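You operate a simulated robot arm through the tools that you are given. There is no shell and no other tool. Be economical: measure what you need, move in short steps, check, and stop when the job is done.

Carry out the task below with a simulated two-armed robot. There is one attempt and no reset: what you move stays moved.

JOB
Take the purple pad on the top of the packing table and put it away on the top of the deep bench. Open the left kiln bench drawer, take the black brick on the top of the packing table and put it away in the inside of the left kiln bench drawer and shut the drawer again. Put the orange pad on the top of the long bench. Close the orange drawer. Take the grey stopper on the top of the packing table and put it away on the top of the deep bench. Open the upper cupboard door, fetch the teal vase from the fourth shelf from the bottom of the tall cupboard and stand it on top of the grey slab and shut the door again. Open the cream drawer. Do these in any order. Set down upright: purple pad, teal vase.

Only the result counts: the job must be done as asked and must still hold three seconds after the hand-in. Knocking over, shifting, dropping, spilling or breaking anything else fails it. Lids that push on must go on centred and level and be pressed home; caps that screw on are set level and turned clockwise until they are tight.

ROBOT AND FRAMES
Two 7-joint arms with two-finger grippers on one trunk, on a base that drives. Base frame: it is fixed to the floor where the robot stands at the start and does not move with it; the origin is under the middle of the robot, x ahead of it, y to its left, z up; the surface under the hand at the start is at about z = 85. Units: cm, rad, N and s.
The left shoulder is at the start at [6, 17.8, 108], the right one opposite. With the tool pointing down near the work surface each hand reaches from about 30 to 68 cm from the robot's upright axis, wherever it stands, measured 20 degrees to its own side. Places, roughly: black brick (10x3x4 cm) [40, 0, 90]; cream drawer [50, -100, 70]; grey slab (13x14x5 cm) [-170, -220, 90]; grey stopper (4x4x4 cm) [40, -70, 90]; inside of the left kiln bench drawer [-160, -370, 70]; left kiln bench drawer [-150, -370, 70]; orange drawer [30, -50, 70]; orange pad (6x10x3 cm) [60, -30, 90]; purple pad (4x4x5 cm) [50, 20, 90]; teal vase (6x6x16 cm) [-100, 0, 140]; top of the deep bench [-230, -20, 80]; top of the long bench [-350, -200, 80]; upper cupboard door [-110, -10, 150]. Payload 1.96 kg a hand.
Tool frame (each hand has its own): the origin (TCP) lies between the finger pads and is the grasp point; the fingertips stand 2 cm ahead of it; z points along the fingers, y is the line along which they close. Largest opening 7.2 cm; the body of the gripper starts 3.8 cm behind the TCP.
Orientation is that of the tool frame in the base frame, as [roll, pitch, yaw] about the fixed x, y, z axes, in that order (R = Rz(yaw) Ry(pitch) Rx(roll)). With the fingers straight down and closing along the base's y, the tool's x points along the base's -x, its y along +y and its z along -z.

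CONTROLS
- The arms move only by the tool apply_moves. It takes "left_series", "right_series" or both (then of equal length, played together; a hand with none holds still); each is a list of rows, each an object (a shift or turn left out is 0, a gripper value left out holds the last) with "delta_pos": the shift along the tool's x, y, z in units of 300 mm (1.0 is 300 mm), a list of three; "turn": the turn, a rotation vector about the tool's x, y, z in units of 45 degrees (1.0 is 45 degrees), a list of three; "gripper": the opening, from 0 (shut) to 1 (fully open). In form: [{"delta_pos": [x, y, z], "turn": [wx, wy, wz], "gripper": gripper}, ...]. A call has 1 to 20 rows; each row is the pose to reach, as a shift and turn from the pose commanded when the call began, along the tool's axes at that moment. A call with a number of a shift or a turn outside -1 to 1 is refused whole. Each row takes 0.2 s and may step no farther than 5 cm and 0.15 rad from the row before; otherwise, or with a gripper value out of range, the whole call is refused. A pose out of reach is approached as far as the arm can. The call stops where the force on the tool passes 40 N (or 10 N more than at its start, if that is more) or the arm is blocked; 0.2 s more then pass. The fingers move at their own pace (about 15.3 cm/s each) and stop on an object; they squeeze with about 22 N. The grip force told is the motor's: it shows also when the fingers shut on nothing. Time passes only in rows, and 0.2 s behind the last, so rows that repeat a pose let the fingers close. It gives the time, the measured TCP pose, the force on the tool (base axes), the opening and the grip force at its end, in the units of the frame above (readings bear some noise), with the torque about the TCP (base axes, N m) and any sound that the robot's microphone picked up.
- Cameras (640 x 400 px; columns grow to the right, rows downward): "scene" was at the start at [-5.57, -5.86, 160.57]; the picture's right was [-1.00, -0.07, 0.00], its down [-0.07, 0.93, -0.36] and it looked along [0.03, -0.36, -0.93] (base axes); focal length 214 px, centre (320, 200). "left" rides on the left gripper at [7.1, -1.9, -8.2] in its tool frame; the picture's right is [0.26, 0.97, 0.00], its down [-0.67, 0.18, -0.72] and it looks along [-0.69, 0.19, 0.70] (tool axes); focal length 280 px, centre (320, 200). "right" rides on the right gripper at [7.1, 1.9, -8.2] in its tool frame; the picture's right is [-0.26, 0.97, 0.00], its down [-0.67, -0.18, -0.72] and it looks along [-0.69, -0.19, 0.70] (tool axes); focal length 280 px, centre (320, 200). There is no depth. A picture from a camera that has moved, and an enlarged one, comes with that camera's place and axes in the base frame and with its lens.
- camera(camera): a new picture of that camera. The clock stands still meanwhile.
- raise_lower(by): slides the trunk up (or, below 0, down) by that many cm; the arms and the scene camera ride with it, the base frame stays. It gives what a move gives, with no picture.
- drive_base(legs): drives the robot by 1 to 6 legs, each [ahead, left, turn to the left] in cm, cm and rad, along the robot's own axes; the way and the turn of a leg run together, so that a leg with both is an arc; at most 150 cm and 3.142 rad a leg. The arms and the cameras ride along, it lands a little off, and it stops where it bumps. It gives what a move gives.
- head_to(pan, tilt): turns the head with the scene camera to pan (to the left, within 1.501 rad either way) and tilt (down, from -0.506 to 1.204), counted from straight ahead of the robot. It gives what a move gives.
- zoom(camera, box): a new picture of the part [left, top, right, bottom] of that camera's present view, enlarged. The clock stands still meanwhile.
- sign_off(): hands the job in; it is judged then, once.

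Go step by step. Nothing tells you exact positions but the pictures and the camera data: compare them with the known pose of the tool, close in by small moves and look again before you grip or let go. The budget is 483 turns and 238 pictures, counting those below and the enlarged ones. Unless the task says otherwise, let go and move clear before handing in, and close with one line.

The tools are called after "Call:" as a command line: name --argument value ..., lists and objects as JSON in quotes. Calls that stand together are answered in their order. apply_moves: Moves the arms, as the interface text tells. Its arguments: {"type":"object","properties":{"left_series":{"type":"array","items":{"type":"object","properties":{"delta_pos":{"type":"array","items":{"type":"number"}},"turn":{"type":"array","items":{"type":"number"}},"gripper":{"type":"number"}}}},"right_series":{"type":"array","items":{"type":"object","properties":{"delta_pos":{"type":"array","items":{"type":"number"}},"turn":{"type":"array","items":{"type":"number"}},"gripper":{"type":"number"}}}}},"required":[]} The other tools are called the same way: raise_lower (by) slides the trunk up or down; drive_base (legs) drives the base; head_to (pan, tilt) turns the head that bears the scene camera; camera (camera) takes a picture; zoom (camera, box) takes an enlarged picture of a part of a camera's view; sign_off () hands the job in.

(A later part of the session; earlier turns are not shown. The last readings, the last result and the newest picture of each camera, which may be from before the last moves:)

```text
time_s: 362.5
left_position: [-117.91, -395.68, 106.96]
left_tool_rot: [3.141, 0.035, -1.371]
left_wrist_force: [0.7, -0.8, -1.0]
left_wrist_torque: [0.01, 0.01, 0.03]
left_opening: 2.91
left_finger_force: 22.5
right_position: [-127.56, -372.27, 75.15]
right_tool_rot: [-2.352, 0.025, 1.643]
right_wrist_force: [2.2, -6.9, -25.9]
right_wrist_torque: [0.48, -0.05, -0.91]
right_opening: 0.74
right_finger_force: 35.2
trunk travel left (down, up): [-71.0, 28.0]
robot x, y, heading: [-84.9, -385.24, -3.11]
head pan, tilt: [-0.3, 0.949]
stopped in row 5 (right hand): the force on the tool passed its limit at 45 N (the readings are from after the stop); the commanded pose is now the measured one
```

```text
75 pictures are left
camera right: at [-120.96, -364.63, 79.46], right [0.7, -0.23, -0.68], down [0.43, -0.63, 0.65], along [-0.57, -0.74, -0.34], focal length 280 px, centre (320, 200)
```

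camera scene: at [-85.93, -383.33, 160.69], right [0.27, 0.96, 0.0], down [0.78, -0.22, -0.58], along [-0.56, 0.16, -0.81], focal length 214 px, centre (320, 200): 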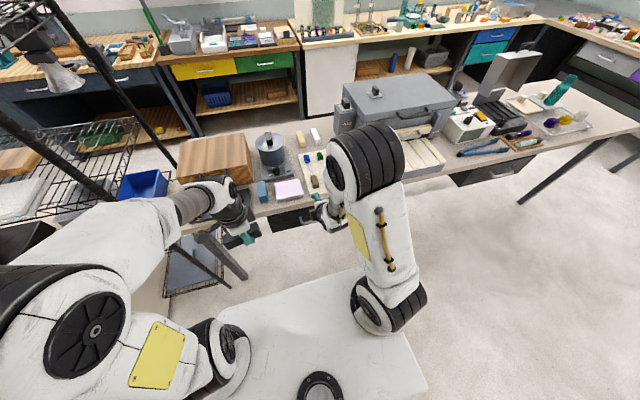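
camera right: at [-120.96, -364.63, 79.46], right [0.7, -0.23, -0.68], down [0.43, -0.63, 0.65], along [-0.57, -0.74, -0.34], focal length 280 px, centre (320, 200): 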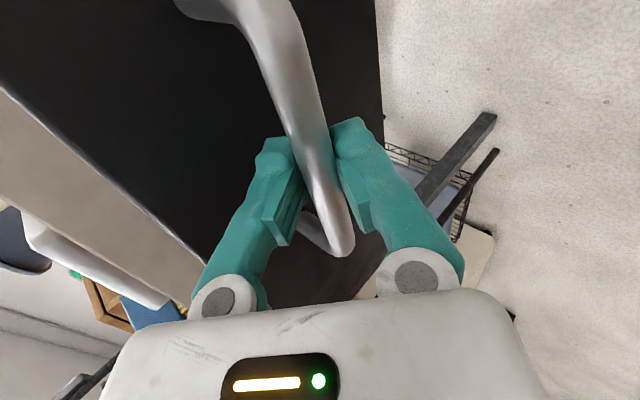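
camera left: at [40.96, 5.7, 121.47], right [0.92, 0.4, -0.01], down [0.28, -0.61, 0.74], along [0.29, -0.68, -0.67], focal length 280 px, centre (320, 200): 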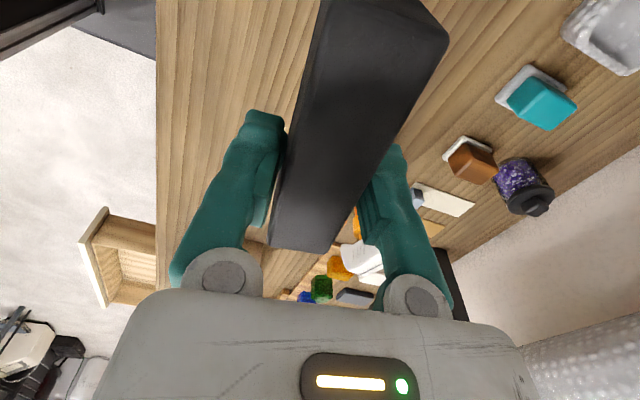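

Call:
apply_moves --right_series '[{"delta_pos": [0, 0.035, -0.036]}, {"delta_pos": [0, 0.082, -0.084]}, {"delta_pos": [0, 0.129, -0.132]}, {"delta_pos": [0, 0.176, -0.18]}]'

Call:
apply_moves --right_series '[{"delta_pos": [0, 0.035, -0.036]}, {"delta_pos": [0, 0.082, -0.084]}, {"delta_pos": [0, 0.129, -0.132]}, {"delta_pos": [0, 0.176, -0.18]}]'

Call:
camera --camera "scene"

```text
time_s: 363.6
left_position: [-117.96, -395.77, 106.97]
left_tool_rot: [3.14, 0.036, -1.369]
left_wrist_force: [-1.0, 0.2, -1.3]
left_wrist_torque: [0.0, 0.01, -0.03]
left_opening: 2.89
left_finger_force: 21.9
right_position: [-120.07, -372.11, 75.15]
right_tool_rot: [-2.348, 0.03, 1.651]
right_wrist_force: [1.6, -12.7, -11.6]
right_wrist_torque: [0.13, -0.04, -0.59]
right_opening: 0.73
right_finger_force: 34.6
trunk travel left (down, up): [-71.0, 28.0]
robot x, y, heading: [-84.76, -385.31, -3.113]
head pan, tilt: [-0.3, 0.949]
stopped in row 4 (right hand): the force on the tool passed its limit at 45 N (the readings are from after the stop); the commanded pose is now the measured one
```

```text
time_s: 364.6
left_position: [-117.91, -396.12, 107.07]
left_tool_rot: [-3.141, 0.038, -1.371]
left_wrist_force: [-0.3, 0.4, -2.5]
left_wrist_torque: [0.02, 0.02, -0.03]
left_opening: 2.93
left_finger_force: 22.7
right_position: [-112.6, -371.74, 75.08]
right_tool_rot: [-2.349, 0.026, 1.652]
right_wrist_force: [-0.3, -30.1, -20.4]
right_wrist_torque: [-0.36, -0.04, -0.22]
right_opening: 0.62
right_finger_force: 34.4
trunk travel left (down, up): [-71.0, 28.0]
robot x, y, heading: [-85.01, -385.01, -3.107]
head pan, tilt: [-0.3, 0.949]
```

```text
74 pictures are left
camera scene: at [-86.01, -383.86, 160.67], right [0.27, 0.96, 0.0], down [0.78, -0.21, -0.58], along [-0.56, 0.16, -0.81], focal length 214 px, centre (320, 200)
```

scene: 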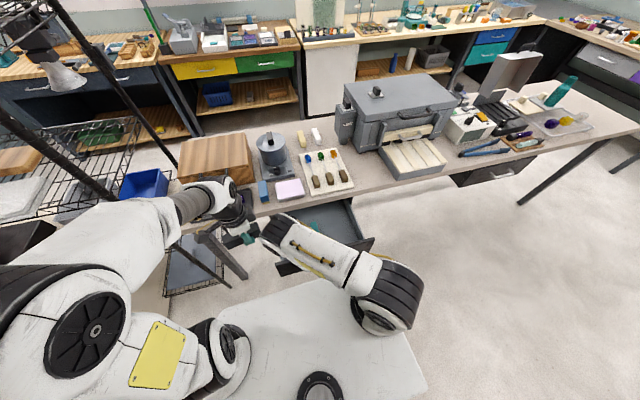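

Call:
apply_moves --right_series '[{"gripper": 0.6}, {"gripper": 0.6}, {"delta_pos": [0, 0, -0.1]}, {"delta_pos": [0, 0, -0.2]}, {"delta_pos": [0.1, -0.05, -0.3]}, {"delta_pos": [0.2, -0.1, -0.4]}, {"delta_pos": [0.3, -0.2, -0.45]}, {"delta_pos": [0.4, -0.3, -0.5]}]'

Call:
camera --camera "scene"

Call:
camera --camera "left"

```text
time_s: 365.6
left_position: [-117.9, -395.82, 107.25]
left_tool_rot: [3.141, 0.037, -1.37]
left_wrist_force: [0.1, -1.1, -2.2]
left_wrist_torque: [0.01, 0.0, 0.07]
left_opening: 2.91
left_finger_force: 22.4
right_position: [-115.27, -373.16, 78.92]
right_tool_rot: [-2.145, 0.098, 1.671]
right_wrist_force: [0.3, -1.0, -0.1]
right_wrist_torque: [0.02, 0.0, -0.02]
right_opening: 4.33
right_finger_force: 0.1
right hand out of reach, approached as far as the arm can: row 5
trunk travel left (down, up): [-71.0, 28.0]
robot x, y, heading: [-84.98, -385.67, -3.116]
head pan, tilt: [-0.3, 0.949]
stopped in row 5 (right hand): the arm was blocked; the commanded pose is now the measured one
```

```text
73 pictures are left
camera scene: at [-85.92, -383.48, 160.7], right [0.27, 0.96, 0.0], down [0.78, -0.22, -0.58], along [-0.56, 0.16, -0.81], focal length 214 px, centre (320, 200)
```

scene: 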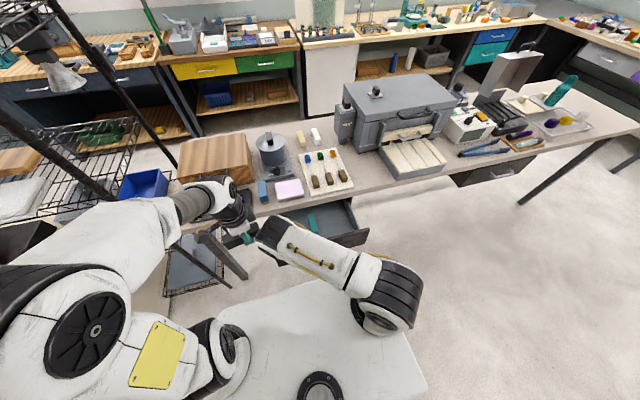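

```text
72 pictures are left
camera left: at [-114.4, -402.69, 115.01], right [-0.89, -0.45, -0.01], down [-0.31, 0.6, 0.74], along [-0.33, 0.66, -0.67], focal length 280 px, centre (320, 200)
```

left: 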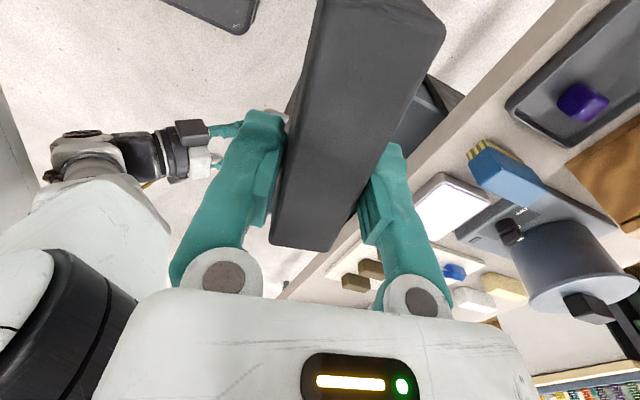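

Call:
camera --camera "right"

```text
71 pictures are left
camera right: at [-108.18, -365.11, 81.07], right [0.56, -0.29, -0.78], down [0.56, -0.56, 0.61], along [-0.61, -0.77, -0.15], focal length 280 px, centre (320, 200)
```

right: 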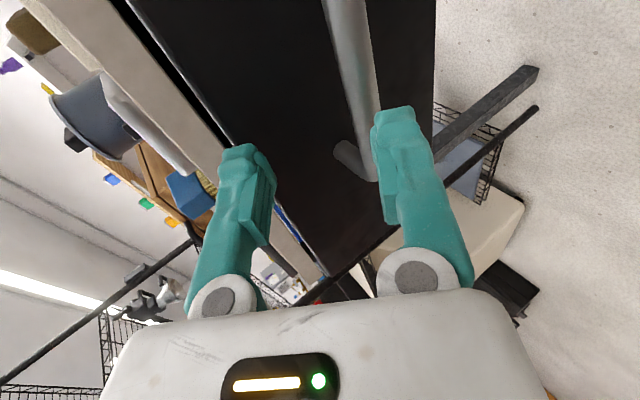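

Call:
apply_moves --right_series '[{"delta_pos": [-0.02, -0.1, -0.07]}, {"delta_pos": [0.05, -0.2, -0.15]}, {"delta_pos": [0.13, -0.3, -0.22]}, {"delta_pos": [0.22, -0.4, -0.29]}, {"delta_pos": [0.32, -0.5, -0.36]}, {"delta_pos": [0.43, -0.57, -0.43]}]'

Call:
camera --camera "scene"

```text
time_s: 367.0
left_position: [-117.85, -395.7, 107.11]
left_tool_rot: [3.14, 0.035, -1.369]
left_wrist_force: [0.3, 0.4, -1.9]
left_wrist_torque: [0.03, 0.03, 0.01]
left_opening: 2.91
left_finger_force: 21.9
right_position: [-118.45, -352.68, 94.84]
right_tool_rot: [-2.151, 0.104, 1.669]
right_wrist_force: [-0.9, 0.1, 0.1]
right_wrist_torque: [0.03, -0.02, 0.0]
right_opening: 4.34
right_finger_force: 0.1
right hand out of reach, approached as far as the arm can: row 2, 3, 4, 5, 6
trunk travel left (down, up): [-71.0, 28.0]
robot x, y, heading: [-84.8, -385.01, -3.116]
head pan, tilt: [-0.3, 0.949]
```

```text
70 pictures are left
camera scene: at [-85.92, -383.23, 160.69], right [0.27, 0.96, 0.0], down [0.78, -0.22, -0.58], along [-0.56, 0.15, -0.81], focal length 214 px, centre (320, 200)
```

scene: 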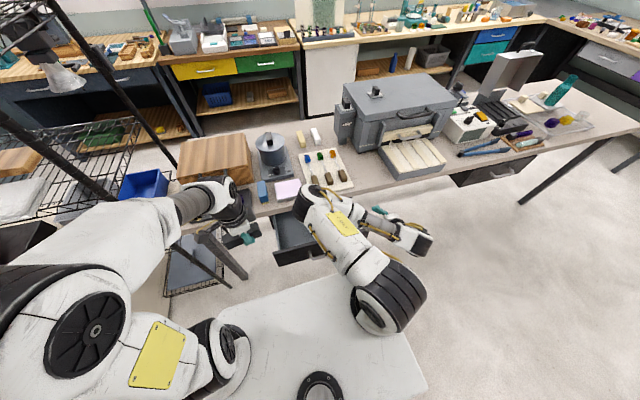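

Call:
apply_moves --right_series '[{"delta_pos": [0.09, -0.035, -0.033], "turn": [-0.14, 0, 0]}, {"delta_pos": [0.18, -0.07, -0.066], "turn": [-0.28, 0, 0]}, {"delta_pos": [0.27, -0.1, -0.1], "turn": [-0.42, 0, 0]}, {"delta_pos": [0.36, -0.14, -0.13], "turn": [-0.56, 0, 0]}, {"delta_pos": [0.45, -0.17, -0.165], "turn": [-0.7, 0, 0]}, {"delta_pos": [0.54, -0.21, -0.2], "turn": [-0.84, 0, 0]}, {"delta_pos": [0.63, -0.24, -0.23], "turn": [-0.95, 0, 0]}]'

Call:
camera --camera "scene"

```text
time_s: 368.6
left_position: [-117.96, -395.69, 107.01]
left_tool_rot: [3.138, 0.035, -1.37]
left_wrist_force: [-0.1, -0.1, -1.6]
left_wrist_torque: [-0.05, 0.01, -0.02]
left_opening: 2.91
left_finger_force: 22.5
right_position: [-118.11, -333.05, 103.69]
right_tool_rot: [-2.898, 0.099, 1.671]
right_wrist_force: [-0.2, -0.1, 0.5]
right_wrist_torque: [-0.01, 0.0, -0.05]
right_opening: 4.3
right_finger_force: 0.1
trunk travel left (down, up): [-71.0, 28.0]
robot x, y, heading: [-84.99, -384.99, -3.108]
head pan, tilt: [-0.3, 0.949]
```

```text
69 pictures are left
camera scene: at [-85.92, -383.25, 160.69], right [0.27, 0.96, 0.0], down [0.78, -0.22, -0.58], along [-0.56, 0.15, -0.81], focal length 214 px, centre (320, 200)
```

scene: 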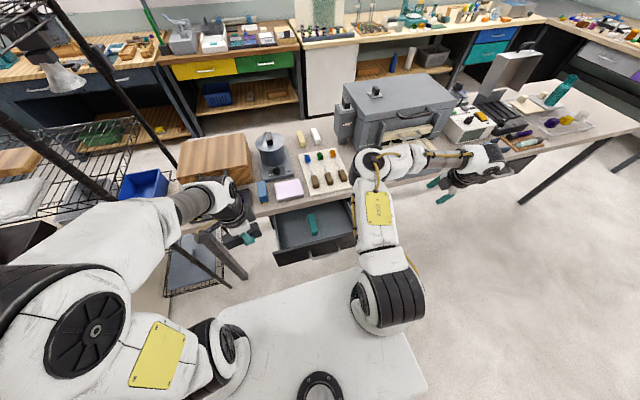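

Call:
zoom --camera "scene" --box '[230, 180, 370, 280]'

```text
4.00 times, centred on (300, 230) of scene
camera zoom: at [-85.92, -383.25, 160.69], right [0.27, 0.96, 0.0], down [0.78, -0.22, -0.58], along [-0.56, 0.15, -0.81], focal length 858 px, centre (400, 80)
```

zoom: 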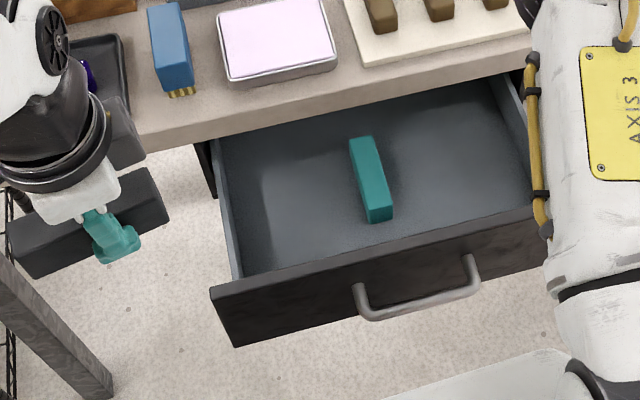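

Call:
apply_moves --left_series '[{"delta_pos": [-0.12, 0.05, 0], "turn": [0, 0, 0.06]}, {"delta_pos": [-0.24, 0.105, 0], "turn": [0, 0, 0.13]}, {"delta_pos": [-0.36, 0.16, 0], "turn": [0, 0, 0.19]}, {"delta_pos": [-0.475, 0.21, 0], "turn": [0, 0, 0.255]}, {"delta_pos": [-0.475, 0.21, 0.15], "turn": [0, 0, 0.255]}, {"delta_pos": [-0.475, 0.21, 0.3], "turn": [0, 0, 0.255]}]'

Call:
zoom --camera "scene" --box '[230, 180, 370, 280]'

Call:
camera --camera "left"

```text
time_s: 370.0
left_position: [-127.18, -382.61, 98.48]
left_tool_rot: [3.132, 0.034, -1.573]
left_wrist_force: [0.1, -0.6, -1.6]
left_wrist_torque: [0.0, 0.01, -0.03]
left_opening: 2.89
left_finger_force: 22.0
left hand out of reach, approached as far as the arm can: row 4
right_position: [-118.25, -333.11, 103.71]
right_tool_rot: [-2.896, 0.1, 1.67]
right_wrist_force: [0.6, 0.0, 0.2]
right_wrist_torque: [-0.02, -0.02, 0.03]
right_opening: 4.29
right_finger_force: 0.1
trunk travel left (down, up): [-71.0, 28.0]
robot x, y, heading: [-84.67, -384.75, -3.113]
head pan, tilt: [-0.3, 0.949]
```

```text
4.00 times, centred on (300, 230) of scene
camera zoom: at [-86.09, -383.3, 160.69], right [0.27, 0.96, 0.0], down [0.78, -0.22, -0.58], along [-0.56, 0.15, -0.81], focal length 858 px, centre (400, 80)
```

zoom: 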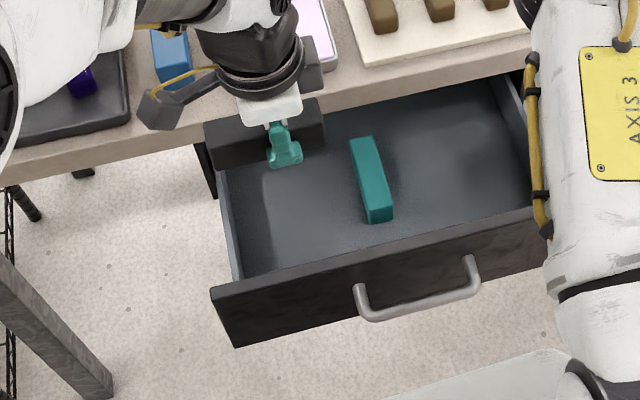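

```text
66 pictures are left
camera left: at [-125.19, -389.98, 106.38], right [-0.97, -0.26, 0.0], down [-0.18, 0.65, 0.74], along [-0.19, 0.71, -0.67], focal length 280 px, centre (320, 200)
```

left: 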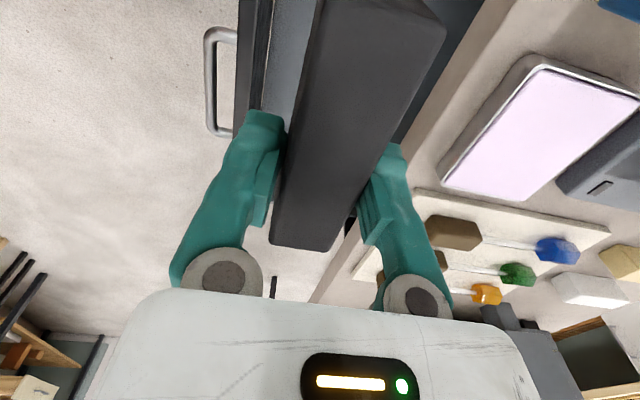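

Call:
apply_moves --left_series '[{"delta_pos": [0, 0.077, 0.05]}, {"delta_pos": [0, 0.077, 0.2]}, {"delta_pos": [0, 0.077, 0.35]}, {"delta_pos": [0, 0.077, 0.5]}]'

Call:
zoom --camera "scene" --box '[230, 180, 370, 280]'

Call:
camera --camera "left"

```text
time_s: 371.0
left_position: [-129.53, -382.4, 83.45]
left_tool_rot: [3.131, 0.035, -1.569]
left_wrist_force: [-0.2, 0.5, -1.9]
left_wrist_torque: [0.01, -0.02, 0.03]
left_opening: 2.91
left_finger_force: 22.2
right_position: [-118.18, -333.07, 103.7]
right_tool_rot: [-2.895, 0.101, 1.671]
right_wrist_force: [-0.2, -0.2, 0.3]
right_wrist_torque: [0.01, 0.01, 0.01]
right_opening: 4.31
right_finger_force: 0.0
trunk travel left (down, up): [-71.0, 28.0]
robot x, y, heading: [-84.78, -385.19, -3.114]
head pan, tilt: [-0.3, 0.949]
```

```text
4.00 times, centred on (300, 230) of scene
camera zoom: at [-86.09, -383.33, 160.69], right [0.27, 0.96, 0.0], down [0.78, -0.22, -0.58], along [-0.56, 0.15, -0.81], focal length 858 px, centre (400, 80)
```

zoom: 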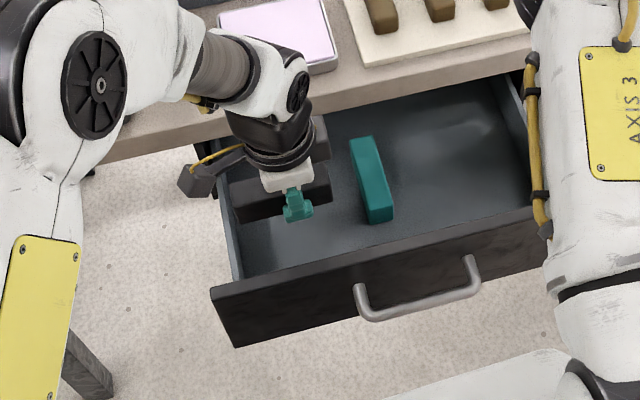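

```text
64 pictures are left
camera left: at [-127.43, -389.83, 91.48], right [-0.96, -0.26, 0.0], down [-0.18, 0.65, 0.74], along [-0.19, 0.71, -0.67], focal length 280 px, centre (320, 200)
```

left: 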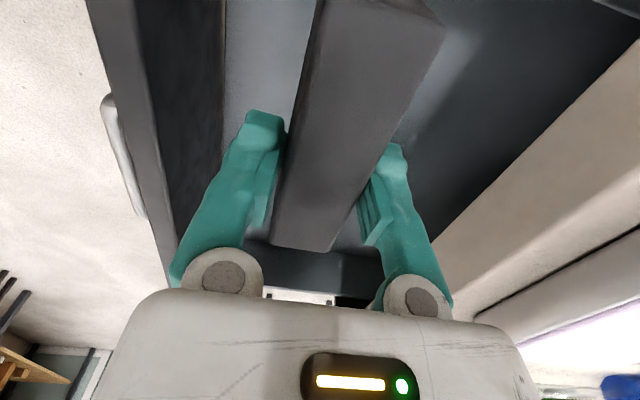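

Call:
apply_moves --left_series '[{"delta_pos": [-0.01, 0, 0.07]}, {"delta_pos": [-0.01, 0, 0.13]}, {"delta_pos": [-0.01, 0, 0.17]}, {"delta_pos": [-0.01, 0, 0.2]}, {"delta_pos": [-0.01, 0, 0.23]}, {"delta_pos": [-0.01, 0, 0.26]}, {"delta_pos": [-0.01, 0, 0.29]}]'

Call:
zoom --camera "scene" --box '[230, 180, 370, 280]'

```text
time_s: 372.6
left_position: [-129.42, -381.57, 74.76]
left_tool_rot: [3.132, 0.036, -1.569]
left_wrist_force: [-1.0, 0.6, -1.2]
left_wrist_torque: [0.0, -0.03, 0.03]
left_opening: 2.91
left_finger_force: 21.7
right_position: [-118.09, -333.21, 103.66]
right_tool_rot: [-2.895, 0.099, 1.67]
right_wrist_force: [-0.3, -0.1, 0.0]
right_wrist_torque: [0.01, -0.02, 0.01]
right_opening: 4.32
right_finger_force: 0.0
trunk travel left (down, up): [-71.0, 28.0]
robot x, y, heading: [-84.68, -385.11, -3.109]
head pan, tilt: [-0.3, 0.949]
```

```text
4.00 times, centred on (300, 230) of scene
camera zoom: at [-85.96, -383.35, 160.69], right [0.27, 0.96, 0.0], down [0.78, -0.22, -0.58], along [-0.56, 0.16, -0.81], focal length 858 px, centre (400, 80)
```

zoom: 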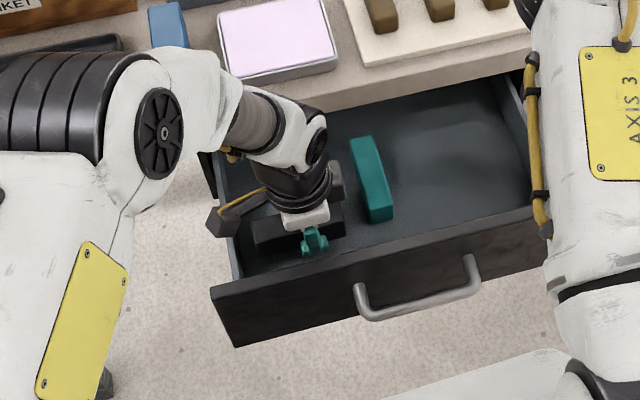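

Call:
apply_moves --left_series '[{"delta_pos": [0, 0, 0.017]}, {"delta_pos": [0, 0, 0.034]}, {"delta_pos": [0, 0, 0.05]}, {"delta_pos": [0, 0, 0.067]}, {"delta_pos": [0, 0, 0.084]}]'

Call:
camera --camera "left"

```text
time_s: 373.8
left_position: [-129.37, -381.53, 72.29]
left_tool_rot: [3.133, 0.035, -1.57]
left_wrist_force: [0.5, 0.1, -2.4]
left_wrist_torque: [0.02, -0.02, 0.0]
left_opening: 2.92
left_finger_force: 21.8
right_position: [-118.2, -333.07, 103.69]
right_tool_rot: [-2.895, 0.099, 1.67]
right_wrist_force: [-0.3, -0.5, -0.7]
right_wrist_torque: [0.02, 0.02, 0.0]
right_opening: 4.33
right_finger_force: 0.2
trunk travel left (down, up): [-71.0, 28.0]
robot x, y, heading: [-84.74, -385.11, -3.116]
head pan, tilt: [-0.3, 0.949]
```

```text
62 pictures are left
camera left: at [-127.3, -388.9, 80.31], right [-0.96, -0.26, 0.0], down [-0.18, 0.65, 0.74], along [-0.19, 0.71, -0.67], focal length 280 px, centre (320, 200)
```

left: 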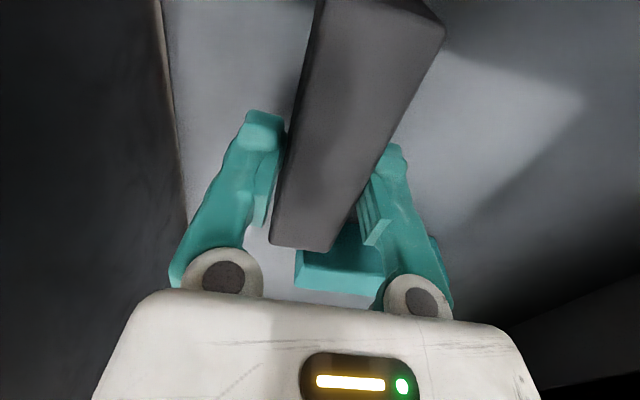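

Call:
apply_moves --left_series '[{"delta_pos": [0.015, 0, 0]}, {"delta_pos": [0.018, 0, 0.025]}, {"delta_pos": [0.02, 0, 0.05]}, {"delta_pos": [0.022, 0, 0.075]}, {"delta_pos": [0.024, 0, 0.1]}, {"delta_pos": [0.026, 0, 0.12]}]'

Call:
camera --camera "left"

Call:
zoom --camera "scene" --box '[230, 180, 370, 280]'

```text
time_s: 374.9
left_position: [-129.72, -382.16, 70.27]
left_tool_rot: [3.127, 0.037, -1.571]
left_wrist_force: [0.2, -2.3, 16.6]
left_wrist_torque: [-0.35, -0.39, -0.05]
left_opening: 2.88
left_finger_force: 21.6
right_position: [-117.93, -333.22, 103.65]
right_tool_rot: [-2.894, 0.1, 1.67]
right_wrist_force: [-1.0, 0.1, 0.4]
right_wrist_torque: [-0.03, -0.01, 0.01]
right_opening: 4.33
right_finger_force: 0.0
trunk travel left (down, up): [-71.0, 28.0]
robot x, y, heading: [-84.89, -385.36, -3.114]
head pan, tilt: [-0.3, 0.949]
stopped in row 5 (left hand): the force on the tool passed its limit at 46 N (the readings are from after the stop); the commanded pose is now the measured one
```

```text
61 pictures are left
camera left: at [-127.54, -389.46, 78.15], right [-0.96, -0.26, 0.0], down [-0.17, 0.65, 0.74], along [-0.2, 0.71, -0.67], focal length 280 px, centre (320, 200)
```

left: 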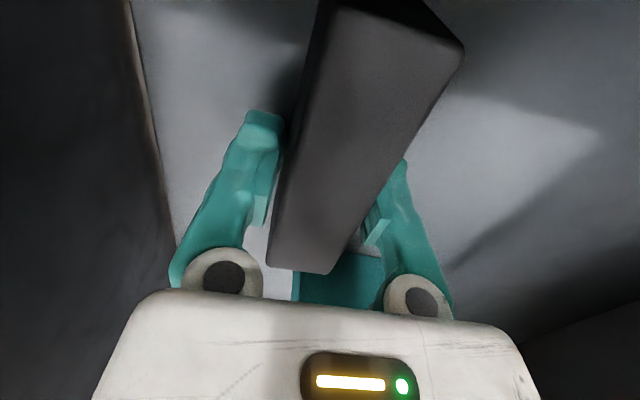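

```text
4.00 times, centred on (300, 230) of scene
camera zoom: at [-85.8, -383.42, 160.7], right [0.27, 0.96, 0.0], down [0.78, -0.22, -0.58], along [-0.56, 0.16, -0.81], focal length 858 px, centre (400, 80)
```

zoom: 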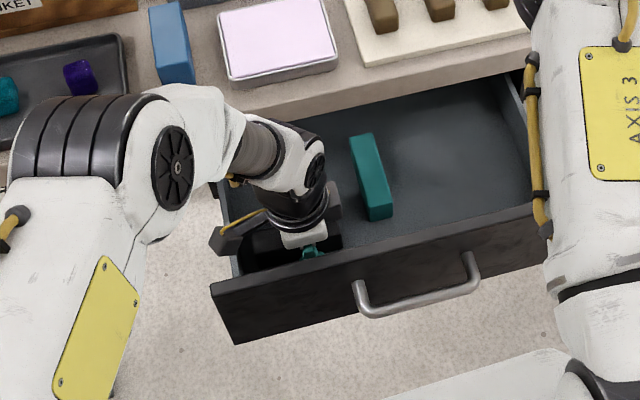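

Call:
apply_moves --left_series '[{"delta_pos": [0, 0, -0.005], "gripper": 0.7}, {"delta_pos": [0, 0, -0.005], "gripper": 0.75}, {"delta_pos": [-0.01, 0, -0.1]}, {"delta_pos": [-0.015, 0, -0.25]}, {"delta_pos": [-0.02, 0, -0.4]}, {"delta_pos": [-0.025, 0, -0.55]}, {"delta_pos": [-0.03, 0, -0.7]}, {"delta_pos": [-0.03, 0, -0.85]}]'

Call:
zoom --camera "scene" --box '[230, 180, 370, 280]'

Call:
camera --camera "left"

```text
time_s: 376.8
left_position: [-129.29, -382.17, 95.45]
left_tool_rot: [3.131, 0.035, -1.572]
left_wrist_force: [0.2, 0.4, -0.3]
left_wrist_torque: [0.0, 0.04, -0.02]
left_opening: 5.4
left_finger_force: 0.1
right_position: [-117.98, -333.17, 103.72]
right_tool_rot: [-2.896, 0.101, 1.672]
right_wrist_force: [-0.4, -0.7, 1.0]
right_wrist_torque: [-0.01, 0.04, -0.02]
right_opening: 4.31
right_finger_force: 0.1
trunk travel left (down, up): [-71.0, 28.0]
robot x, y, heading: [-85.08, -384.88, -3.115]
head pan, tilt: [-0.3, 0.949]
```

```text
4.00 times, centred on (300, 230) of scene
camera zoom: at [-85.82, -383.41, 160.68], right [0.27, 0.96, 0.0], down [0.78, -0.22, -0.58], along [-0.56, 0.16, -0.81], focal length 858 px, centre (400, 80)
```

zoom: 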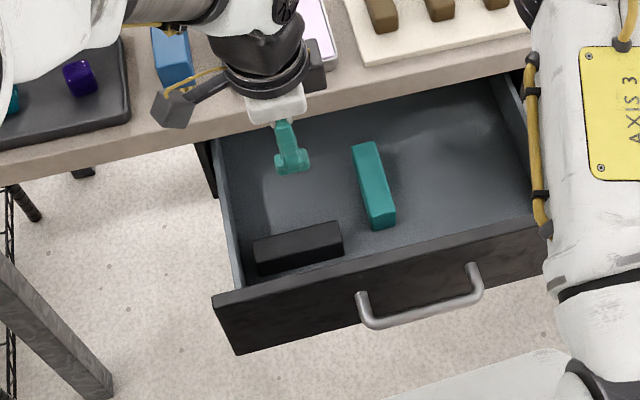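

```text
58 pictures are left
camera left: at [-127.08, -389.53, 103.38], right [-0.96, -0.26, 0.0], down [-0.18, 0.65, 0.74], along [-0.2, 0.71, -0.67], focal length 280 px, centre (320, 200)
```

left: 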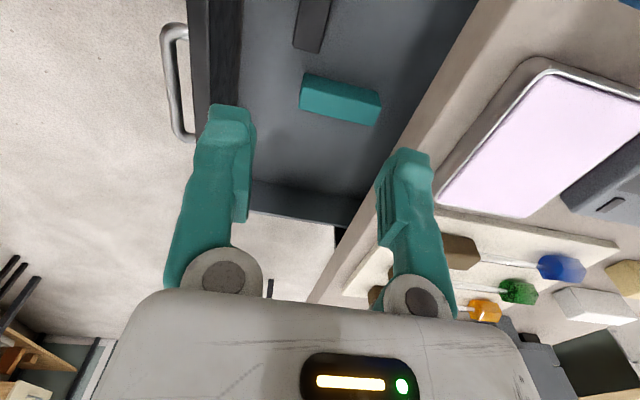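

Call:
drive_base --legs '[[-8, 0, 0]]'

Call:
apply_moves --left_series '[{"delta_pos": [0, -0.04, -0.02], "turn": [-0.15, 0, 0], "gripper": 0}, {"delta_pos": [0, -0.08, -0.04], "turn": [-0.3, 0, 0]}, {"delta_pos": [0, -0.12, -0.04], "turn": [-0.45, 0, 0]}, {"delta_pos": [0, -0.16, -0.04], "turn": [-0.6, 0, 0]}, {"delta_pos": [0, -0.2, -0.04], "turn": [-0.75, 0, 0]}, {"delta_pos": [0, -0.2, -0.04], "turn": [-0.88, 0, 0]}, {"delta_pos": [0, -0.2, -0.04], "turn": [-1, 0, 0]}]'

Call:
camera --camera "left"

Call:
camera --camera "scene"

```text
time_s: 377.8
left_position: [-121.25, -381.91, 95.47]
left_tool_rot: [3.13, 0.036, -1.568]
left_wrist_force: [-0.4, 0.0, -0.5]
left_wrist_torque: [0.01, 0.02, 0.0]
left_opening: 5.39
left_finger_force: 0.0
right_position: [-109.99, -332.95, 103.79]
right_tool_rot: [-2.894, 0.1, 1.672]
right_wrist_force: [0.2, -0.1, 0.0]
right_wrist_torque: [-0.01, 0.06, -0.01]
right_opening: 4.33
right_finger_force: 0.0
trunk travel left (down, up): [-71.0, 28.0]
robot x, y, heading: [-76.69, -385.21, -3.111]
head pan, tilt: [-0.3, 0.949]
```

```text
time_s: 379.4
left_position: [-115.44, -381.84, 96.63]
left_tool_rot: [2.341, 0.035, -1.568]
left_wrist_force: [1.0, 0.4, -0.2]
left_wrist_torque: [0.01, 0.02, -0.02]
left_opening: 0.0
left_finger_force: 21.5
right_position: [-110.11, -332.89, 103.68]
right_tool_rot: [-2.894, 0.099, 1.672]
right_wrist_force: [-0.4, 0.5, 0.0]
right_wrist_torque: [-0.03, 0.02, 0.02]
right_opening: 4.31
right_finger_force: 0.1
trunk travel left (down, up): [-71.0, 28.0]
robot x, y, heading: [-76.85, -384.94, -3.109]
head pan, tilt: [-0.3, 0.949]
```

```text
57 pictures are left
camera left: at [-107.97, -389.14, 100.62], right [-0.67, -0.29, 0.68], down [0.38, 0.65, 0.65], along [-0.63, 0.7, -0.33], focal length 280 px, centre (320, 200)
```

left: 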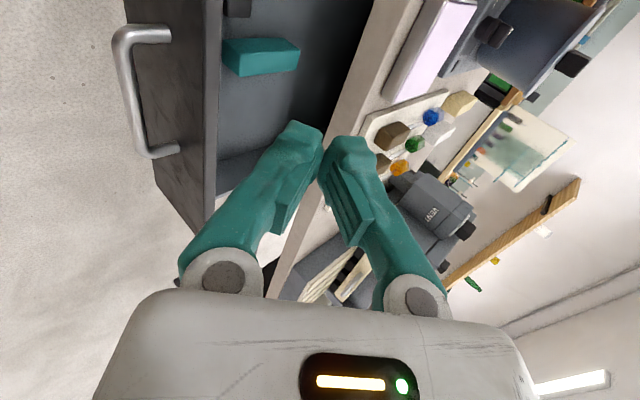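

```text
56 pictures are left
camera scene: at [-77.81, -383.08, 160.7], right [0.27, 0.96, 0.0], down [0.78, -0.22, -0.58], along [-0.56, 0.15, -0.81], focal length 214 px, centre (320, 200)
```

scene: 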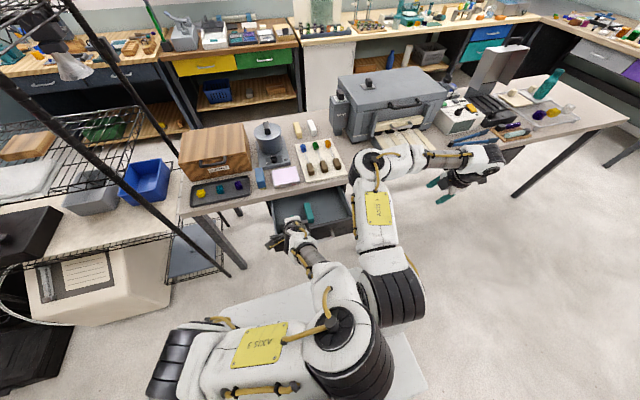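

Call:
apply_moves --left_series '[{"delta_pos": [0, -0.1, 0.097]}, {"delta_pos": [0, -0.2, 0.194]}, {"delta_pos": [0, -0.3, 0.29]}, {"delta_pos": [0, -0.4, 0.387]}, {"delta_pos": [0, -0.467, 0.452]}]'

Call:
camera --camera "left"

```text
time_s: 380.3
left_position: [-115.63, -381.36, 89.29]
left_tool_rot: [2.322, 0.166, -1.474]
left_wrist_force: [-0.2, 0.0, 0.8]
left_wrist_torque: [-0.02, -0.05, 0.04]
left_opening: 0.0
left_finger_force: 22.2
right_position: [-110.06, -332.92, 103.57]
right_tool_rot: [-2.898, 0.101, 1.671]
right_wrist_force: [-0.4, 0.1, 0.8]
right_wrist_torque: [-0.01, 0.02, 0.0]
right_opening: 4.36
right_finger_force: 0.1
trunk travel left (down, up): [-71.0, 28.0]
robot x, y, heading: [-76.78, -384.78, -3.108]
head pan, tilt: [-0.3, 0.949]
stopped in row 4 (left hand): the arm was blocked; the commanded pose is now the measured one
```

```text
55 pictures are left
camera left: at [-107.58, -388.31, 92.39], right [-0.62, -0.44, 0.65], down [0.34, 0.6, 0.73], along [-0.71, 0.67, -0.22], focal length 280 px, centre (320, 200)
```

left: 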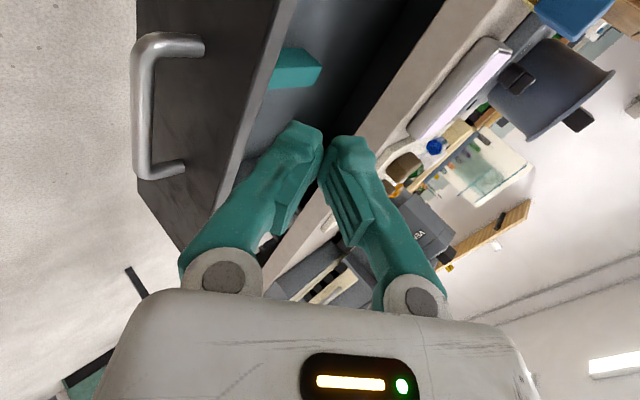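

Call:
raise_lower --by -13

Call:
camera --camera "left"

```text
time_s: 381.9
left_position: [-115.57, -381.29, 76.4]
left_tool_rot: [2.328, 0.171, -1.475]
left_wrist_force: [0.4, -0.5, -0.2]
left_wrist_torque: [0.05, -0.02, 0.07]
left_opening: 0.0
left_finger_force: 22.2
right_position: [-110.0, -332.92, 90.61]
right_tool_rot: [-2.897, 0.099, 1.666]
right_wrist_force: [0.1, -0.6, -0.1]
right_wrist_torque: [-0.01, 0.01, 0.0]
right_opening: 4.33
right_finger_force: 0.2
trunk travel left (down, up): [-58.0, 41.0]
robot x, y, heading: [-76.86, -384.89, -3.108]
head pan, tilt: [-0.3, 0.949]
```

```text
54 pictures are left
camera left: at [-107.5, -388.21, 79.34], right [-0.62, -0.44, 0.65], down [0.34, 0.59, 0.73], along [-0.7, 0.67, -0.22], focal length 280 px, centre (320, 200)
```

left: 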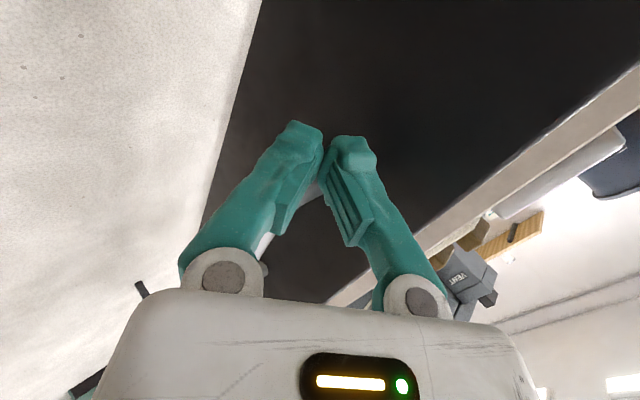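

Call:
drive_base --legs '[[12, 0, 0]]'

Call:
camera --camera "left"

```text
time_s: 383.1
left_position: [-127.31, -381.68, 76.33]
left_tool_rot: [2.328, 0.17, -1.474]
left_wrist_force: [-0.3, 0.5, 0.5]
left_wrist_torque: [0.02, -0.02, 0.05]
left_opening: 0.0
left_finger_force: 22.0
right_position: [-121.83, -333.35, 90.58]
right_tool_rot: [-2.897, 0.098, 1.67]
right_wrist_force: [-0.2, 0.3, -0.3]
right_wrist_torque: [0.0, -0.02, 0.04]
right_opening: 4.31
right_finger_force: 0.0
trunk travel left (down, up): [-58.0, 41.0]
robot x, y, heading: [-88.75, -385.4, -3.112]
head pan, tilt: [-0.3, 0.949]
```

```text
53 pictures are left
camera left: at [-119.25, -388.62, 79.28], right [-0.62, -0.44, 0.65], down [0.34, 0.59, 0.73], along [-0.71, 0.67, -0.22], focal length 280 px, centre (320, 200)
```

left: 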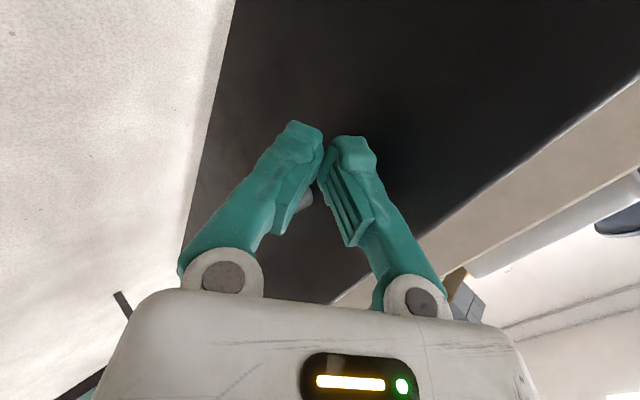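

Call:
drive_base --legs '[[7.5, 0, 0]]'

Call:
apply_moves --left_series '[{"delta_pos": [0, 0.018, 0.018]}, {"delta_pos": [0, 0.035, 0.036]}, {"delta_pos": [0, 0.055, 0.056]}, {"delta_pos": [0, 0.07, 0.072]}, {"delta_pos": [0, 0.09, 0.092]}]'

Call:
camera --camera "left"

Call:
camera --camera "scene"

```text
time_s: 384.1
left_position: [-134.76, -382.0, 76.3]
left_tool_rot: [2.326, 0.171, -1.472]
left_wrist_force: [-0.5, -0.6, 0.3]
left_wrist_torque: [0.01, 0.0, 0.02]
left_opening: 0.0
left_finger_force: 21.9
right_position: [-129.5, -333.7, 90.64]
right_tool_rot: [-2.898, 0.102, 1.675]
right_wrist_force: [-0.1, -0.2, -0.1]
right_wrist_torque: [0.0, -0.02, 0.0]
right_opening: 4.29
right_finger_force: 0.2
trunk travel left (down, up): [-58.0, 41.0]
robot x, y, heading: [-96.08, -385.84, -3.106]
head pan, tilt: [-0.3, 0.949]
```

```text
time_s: 385.4
left_position: [-134.37, -381.15, 75.79]
left_tool_rot: [2.338, 0.107, -1.564]
left_wrist_force: [-0.1, 0.5, -1.0]
left_wrist_torque: [-0.02, 0.03, 0.01]
left_opening: 0.0
left_finger_force: 21.8
right_position: [-129.43, -333.66, 90.56]
right_tool_rot: [-2.897, 0.103, 1.672]
right_wrist_force: [-0.4, -0.1, 0.4]
right_wrist_torque: [0.0, 0.03, 0.03]
right_opening: 4.33
right_finger_force: 0.0
trunk travel left (down, up): [-58.0, 41.0]
robot x, y, heading: [-95.67, -385.31, -3.112]
head pan, tilt: [-0.3, 0.949]
stopped in row 5 (left hand): the arm was blocked; the commanded pose is now the measured one
```

```text
52 pictures are left
camera left: at [-127.0, -388.6, 79.42], right [-0.67, -0.34, 0.66], down [0.38, 0.61, 0.7], along [-0.64, 0.72, -0.28], focal length 280 px, centre (320, 200)
```

left: 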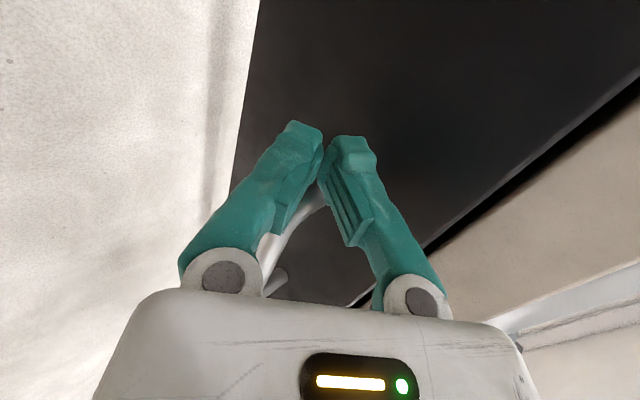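

```text
51 pictures are left
camera scene: at [-97.08, -383.77, 147.69], right [0.26, 0.97, 0.0], down [0.78, -0.21, -0.58], along [-0.56, 0.15, -0.81], focal length 214 px, centre (320, 200)
```

scene: 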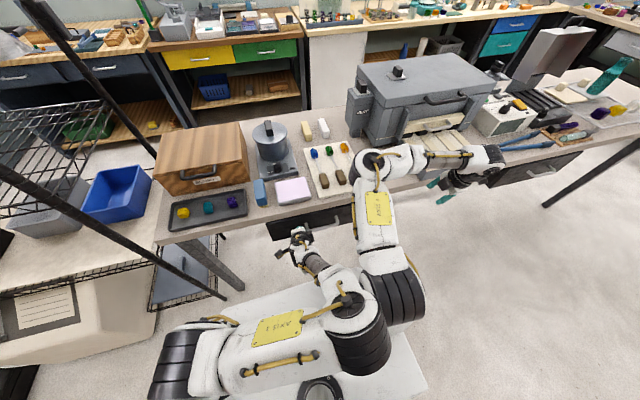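

Call:
drive_base --legs '[[3.5, 0, 0]]'

Call:
zoom --camera "scene" --box '[240, 160, 400, 280]'

```text
time_s: 386.2
left_position: [-136.16, -381.27, 75.97]
left_tool_rot: [2.342, 0.106, -1.568]
left_wrist_force: [32.6, 0.6, 18.6]
left_wrist_torque: [-0.02, 0.41, 0.0]
left_opening: 0.02
left_finger_force: 21.7
right_position: [-131.51, -333.79, 90.8]
right_tool_rot: [-2.892, 0.101, 1.675]
right_wrist_force: [0.7, -0.2, 0.0]
right_wrist_torque: [-0.02, -0.01, -0.01]
right_opening: 4.31
right_finger_force: 0.1
trunk travel left (down, up): [-58.0, 41.0]
robot x, y, heading: [-98.59, -385.82, -3.106]
head pan, tilt: [-0.3, 0.949]
stopped in leg 1: the force on the tool passed its limit at 225 N (the readings are from after the stop); the commanded pose is now the measured one
```

```text
3.33 times, centred on (320, 220) of scene
camera zoom: at [-98.62, -383.89, 147.71], right [0.26, 0.97, 0.0], down [0.78, -0.21, -0.59], along [-0.57, 0.15, -0.81], focal length 715 px, centre (320, 133)
```

zoom: 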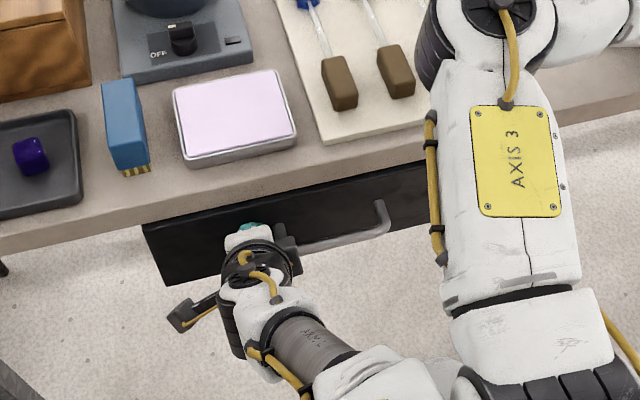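

Call:
drive_base --legs '[[-14, 0, 0]]'

Call:
camera --camera "left"

Call:
zoom --camera "scene" --box '[240, 130, 400, 250]'

```text
time_s: 387.6
left_position: [-122.29, -380.83, 75.73]
left_tool_rot: [2.346, 0.107, -1.566]
left_wrist_force: [-0.4, -0.2, -0.5]
left_wrist_torque: [-0.01, 0.01, -0.03]
left_opening: 0.0
left_finger_force: 21.9
right_position: [-117.59, -333.31, 90.59]
right_tool_rot: [-2.895, 0.101, 1.678]
right_wrist_force: [-0.2, 0.3, -0.2]
right_wrist_torque: [0.01, 0.03, 0.0]
right_opening: 4.33
right_finger_force: 0.1
trunk travel left (down, up): [-58.0, 41.0]
robot x, y, heading: [-84.09, -385.13, -3.104]
head pan, tilt: [-0.3, 0.949]
```

```text
49 pictures are left
camera left: at [-114.93, -388.2, 79.42], right [-0.67, -0.34, 0.66], down [0.38, 0.61, 0.7], along [-0.63, 0.72, -0.28], focal length 280 px, centre (320, 200)
```

left: 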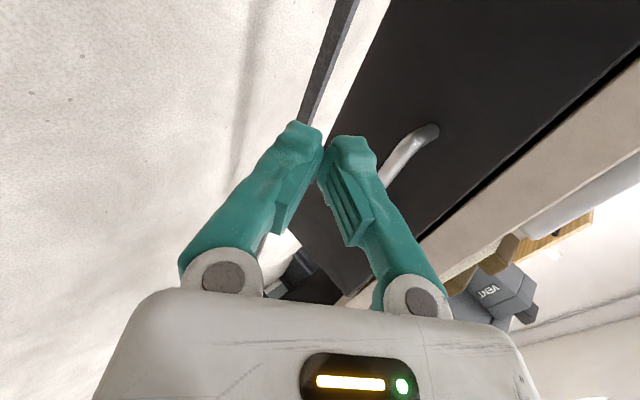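

```text
3.33 times, centred on (320, 190) of scene
camera zoom: at [-85.04, -383.3, 147.69], right [0.26, 0.97, 0.0], down [0.78, -0.21, -0.58], along [-0.56, 0.15, -0.81], focal length 715 px, centre (320, 233)
```

zoom: 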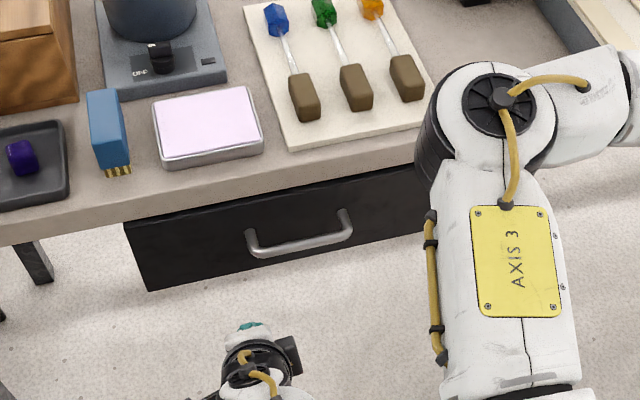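

Call:
raise_lower --by -3.5

Call:
drive_base --legs '[[13, 0, 0]]'

Call:
drive_base --legs '[[4, 0, 0]]'

Call:
zoom --camera "scene" --box '[240, 160, 400, 280]'

```text
time_s: 388.4
left_position: [-122.38, -380.71, 72.21]
left_tool_rot: [2.346, 0.107, -1.563]
left_wrist_force: [-0.1, -0.1, -0.5]
left_wrist_torque: [-0.03, 0.02, 0.03]
left_opening: 0.0
left_finger_force: 21.6
right_position: [-117.68, -333.34, 87.11]
right_tool_rot: [-2.895, 0.101, 1.678]
right_wrist_force: [0.9, 0.4, 0.3]
right_wrist_torque: [-0.02, -0.02, -0.02]
right_opening: 4.32
right_finger_force: 0.0
trunk travel left (down, up): [-54.5, 44.5]
robot x, y, heading: [-84.26, -385.41, -3.106]
head pan, tilt: [-0.3, 0.949]
```

```text
time_s: 389.7
left_position: [-135.23, -381.21, 72.11]
left_tool_rot: [2.348, 0.107, -1.565]
left_wrist_force: [-0.2, 0.6, 0.2]
left_wrist_torque: [0.0, -0.02, -0.01]
left_opening: 0.01
left_finger_force: 22.1
right_position: [-130.72, -333.88, 87.05]
right_tool_rot: [-2.897, 0.102, 1.677]
right_wrist_force: [-0.3, -0.8, 0.2]
right_wrist_torque: [-0.01, 0.02, 0.03]
right_opening: 4.3
right_finger_force: 0.0
trunk travel left (down, up): [-54.5, 44.5]
robot x, y, heading: [-96.9, -385.65, -3.1]
head pan, tilt: [-0.3, 0.949]
```

```text
time_s: 390.5
left_position: [-136.16, -381.32, 72.52]
left_tool_rot: [2.35, 0.107, -1.568]
left_wrist_force: [33.6, -1.8, 19.7]
left_wrist_torque: [-0.01, 0.47, 0.05]
left_opening: 0.01
left_finger_force: 22.4
right_position: [-131.77, -333.96, 87.33]
right_tool_rot: [-2.892, 0.1, 1.678]
right_wrist_force: [-1.6, -0.2, -0.4]
right_wrist_torque: [0.05, 0.0, 0.03]
right_opening: 4.31
right_finger_force: 0.1
trunk travel left (down, up): [-54.5, 44.5]
robot x, y, heading: [-98.33, -385.67, -3.103]
head pan, tilt: [-0.3, 0.949]
stopped in leg 1: the force on the tool passed its limit at 176 N (the readings are from after the stop); the commanded pose is now the measured one
```

```text
3.33 times, centred on (320, 220) of scene
camera zoom: at [-98.84, -383.93, 144.21], right [0.26, 0.97, 0.0], down [0.78, -0.21, -0.59], along [-0.57, 0.15, -0.81], focal length 715 px, centre (320, 133)
```

zoom: 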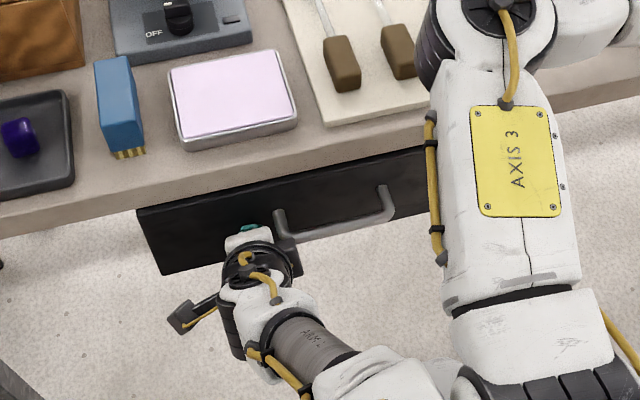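

Call:
drive_base --legs '[[-14, 0, 0]]'

Call:
raise_lower --by 35

Call:
drive_base --legs '[[-4, -50, 0]]'

Call:
head_to --pan 0.5 --tilt 0.7

Call:
camera --camera "scene"

```text
time_s: 391.8
left_position: [-122.79, -380.68, 72.25]
left_tool_rot: [2.351, 0.106, -1.566]
left_wrist_force: [0.4, -0.3, 0.0]
left_wrist_torque: [-0.02, 0.03, 0.02]
left_opening: 0.03
left_finger_force: 22.0
right_position: [-118.41, -333.48, 87.11]
right_tool_rot: [-2.897, 0.101, 1.677]
right_wrist_force: [0.6, -0.7, 0.5]
right_wrist_torque: [0.0, 0.04, 0.02]
right_opening: 4.32
right_finger_force: 0.1
trunk travel left (down, up): [-54.5, 44.5]
robot x, y, heading: [-84.8, -385.47, -3.102]
head pan, tilt: [-0.3, 0.949]
```

```text
time_s: 395.2
left_position: [-122.93, -380.78, 107.26]
left_tool_rot: [2.353, 0.108, -1.566]
left_wrist_force: [-0.7, -0.1, 1.0]
left_wrist_torque: [0.04, -0.02, 0.02]
left_opening: 0.01
left_finger_force: 21.9
right_position: [-118.62, -333.34, 122.07]
right_tool_rot: [-2.896, 0.102, 1.677]
right_wrist_force: [-0.1, 0.2, -0.3]
right_wrist_torque: [0.02, -0.01, -0.02]
right_opening: 4.33
right_finger_force: 0.2
trunk travel left (down, up): [-89.5, 9.5]
robot x, y, heading: [-84.55, -385.26, -3.099]
head pan, tilt: [-0.3, 0.949]
```

```text
time_s: 398.2
left_position: [-120.74, -329.86, 107.19]
left_tool_rot: [2.353, 0.106, -1.569]
left_wrist_force: [0.3, 0.1, 0.4]
left_wrist_torque: [0.01, 0.03, 0.0]
left_opening: 0.0
left_finger_force: 22.1
right_position: [-116.08, -282.55, 122.17]
right_tool_rot: [-2.897, 0.101, 1.673]
right_wrist_force: [-0.3, 0.3, 0.3]
right_wrist_torque: [-0.01, -0.04, 0.03]
right_opening: 4.35
right_finger_force: 0.0
trunk travel left (down, up): [-89.5, 9.5]
robot x, y, heading: [-83.04, -334.71, -3.108]
head pan, tilt: [-0.3, 0.949]
```

```text
time_s: 399.3
left_position: [-120.69, -329.96, 107.25]
left_tool_rot: [2.353, 0.106, -1.568]
left_wrist_force: [-0.4, 0.4, 0.0]
left_wrist_torque: [0.02, -0.01, 0.01]
left_opening: 0.01
left_finger_force: 22.1
right_position: [-116.04, -282.52, 122.13]
right_tool_rot: [-2.897, 0.101, 1.674]
right_wrist_force: [0.5, 0.3, 0.0]
right_wrist_torque: [-0.04, 0.0, -0.01]
right_opening: 4.28
right_finger_force: 0.1
trunk travel left (down, up): [-89.5, 9.5]
robot x, y, heading: [-82.69, -334.66, -3.105]
head pan, tilt: [0.499, 0.7]
```

```text
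46 pictures are left
camera scene: at [-84.13, -338.89, 181.17], right [-0.51, 0.86, 0.0], down [0.56, 0.33, -0.76], along [-0.66, -0.39, -0.64], focal length 214 px, centre (320, 200)
```

scene: 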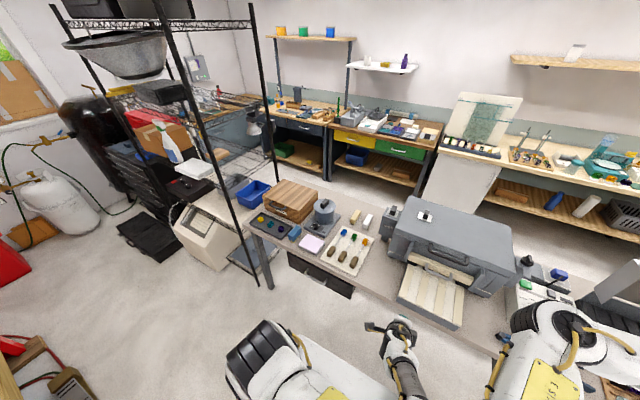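

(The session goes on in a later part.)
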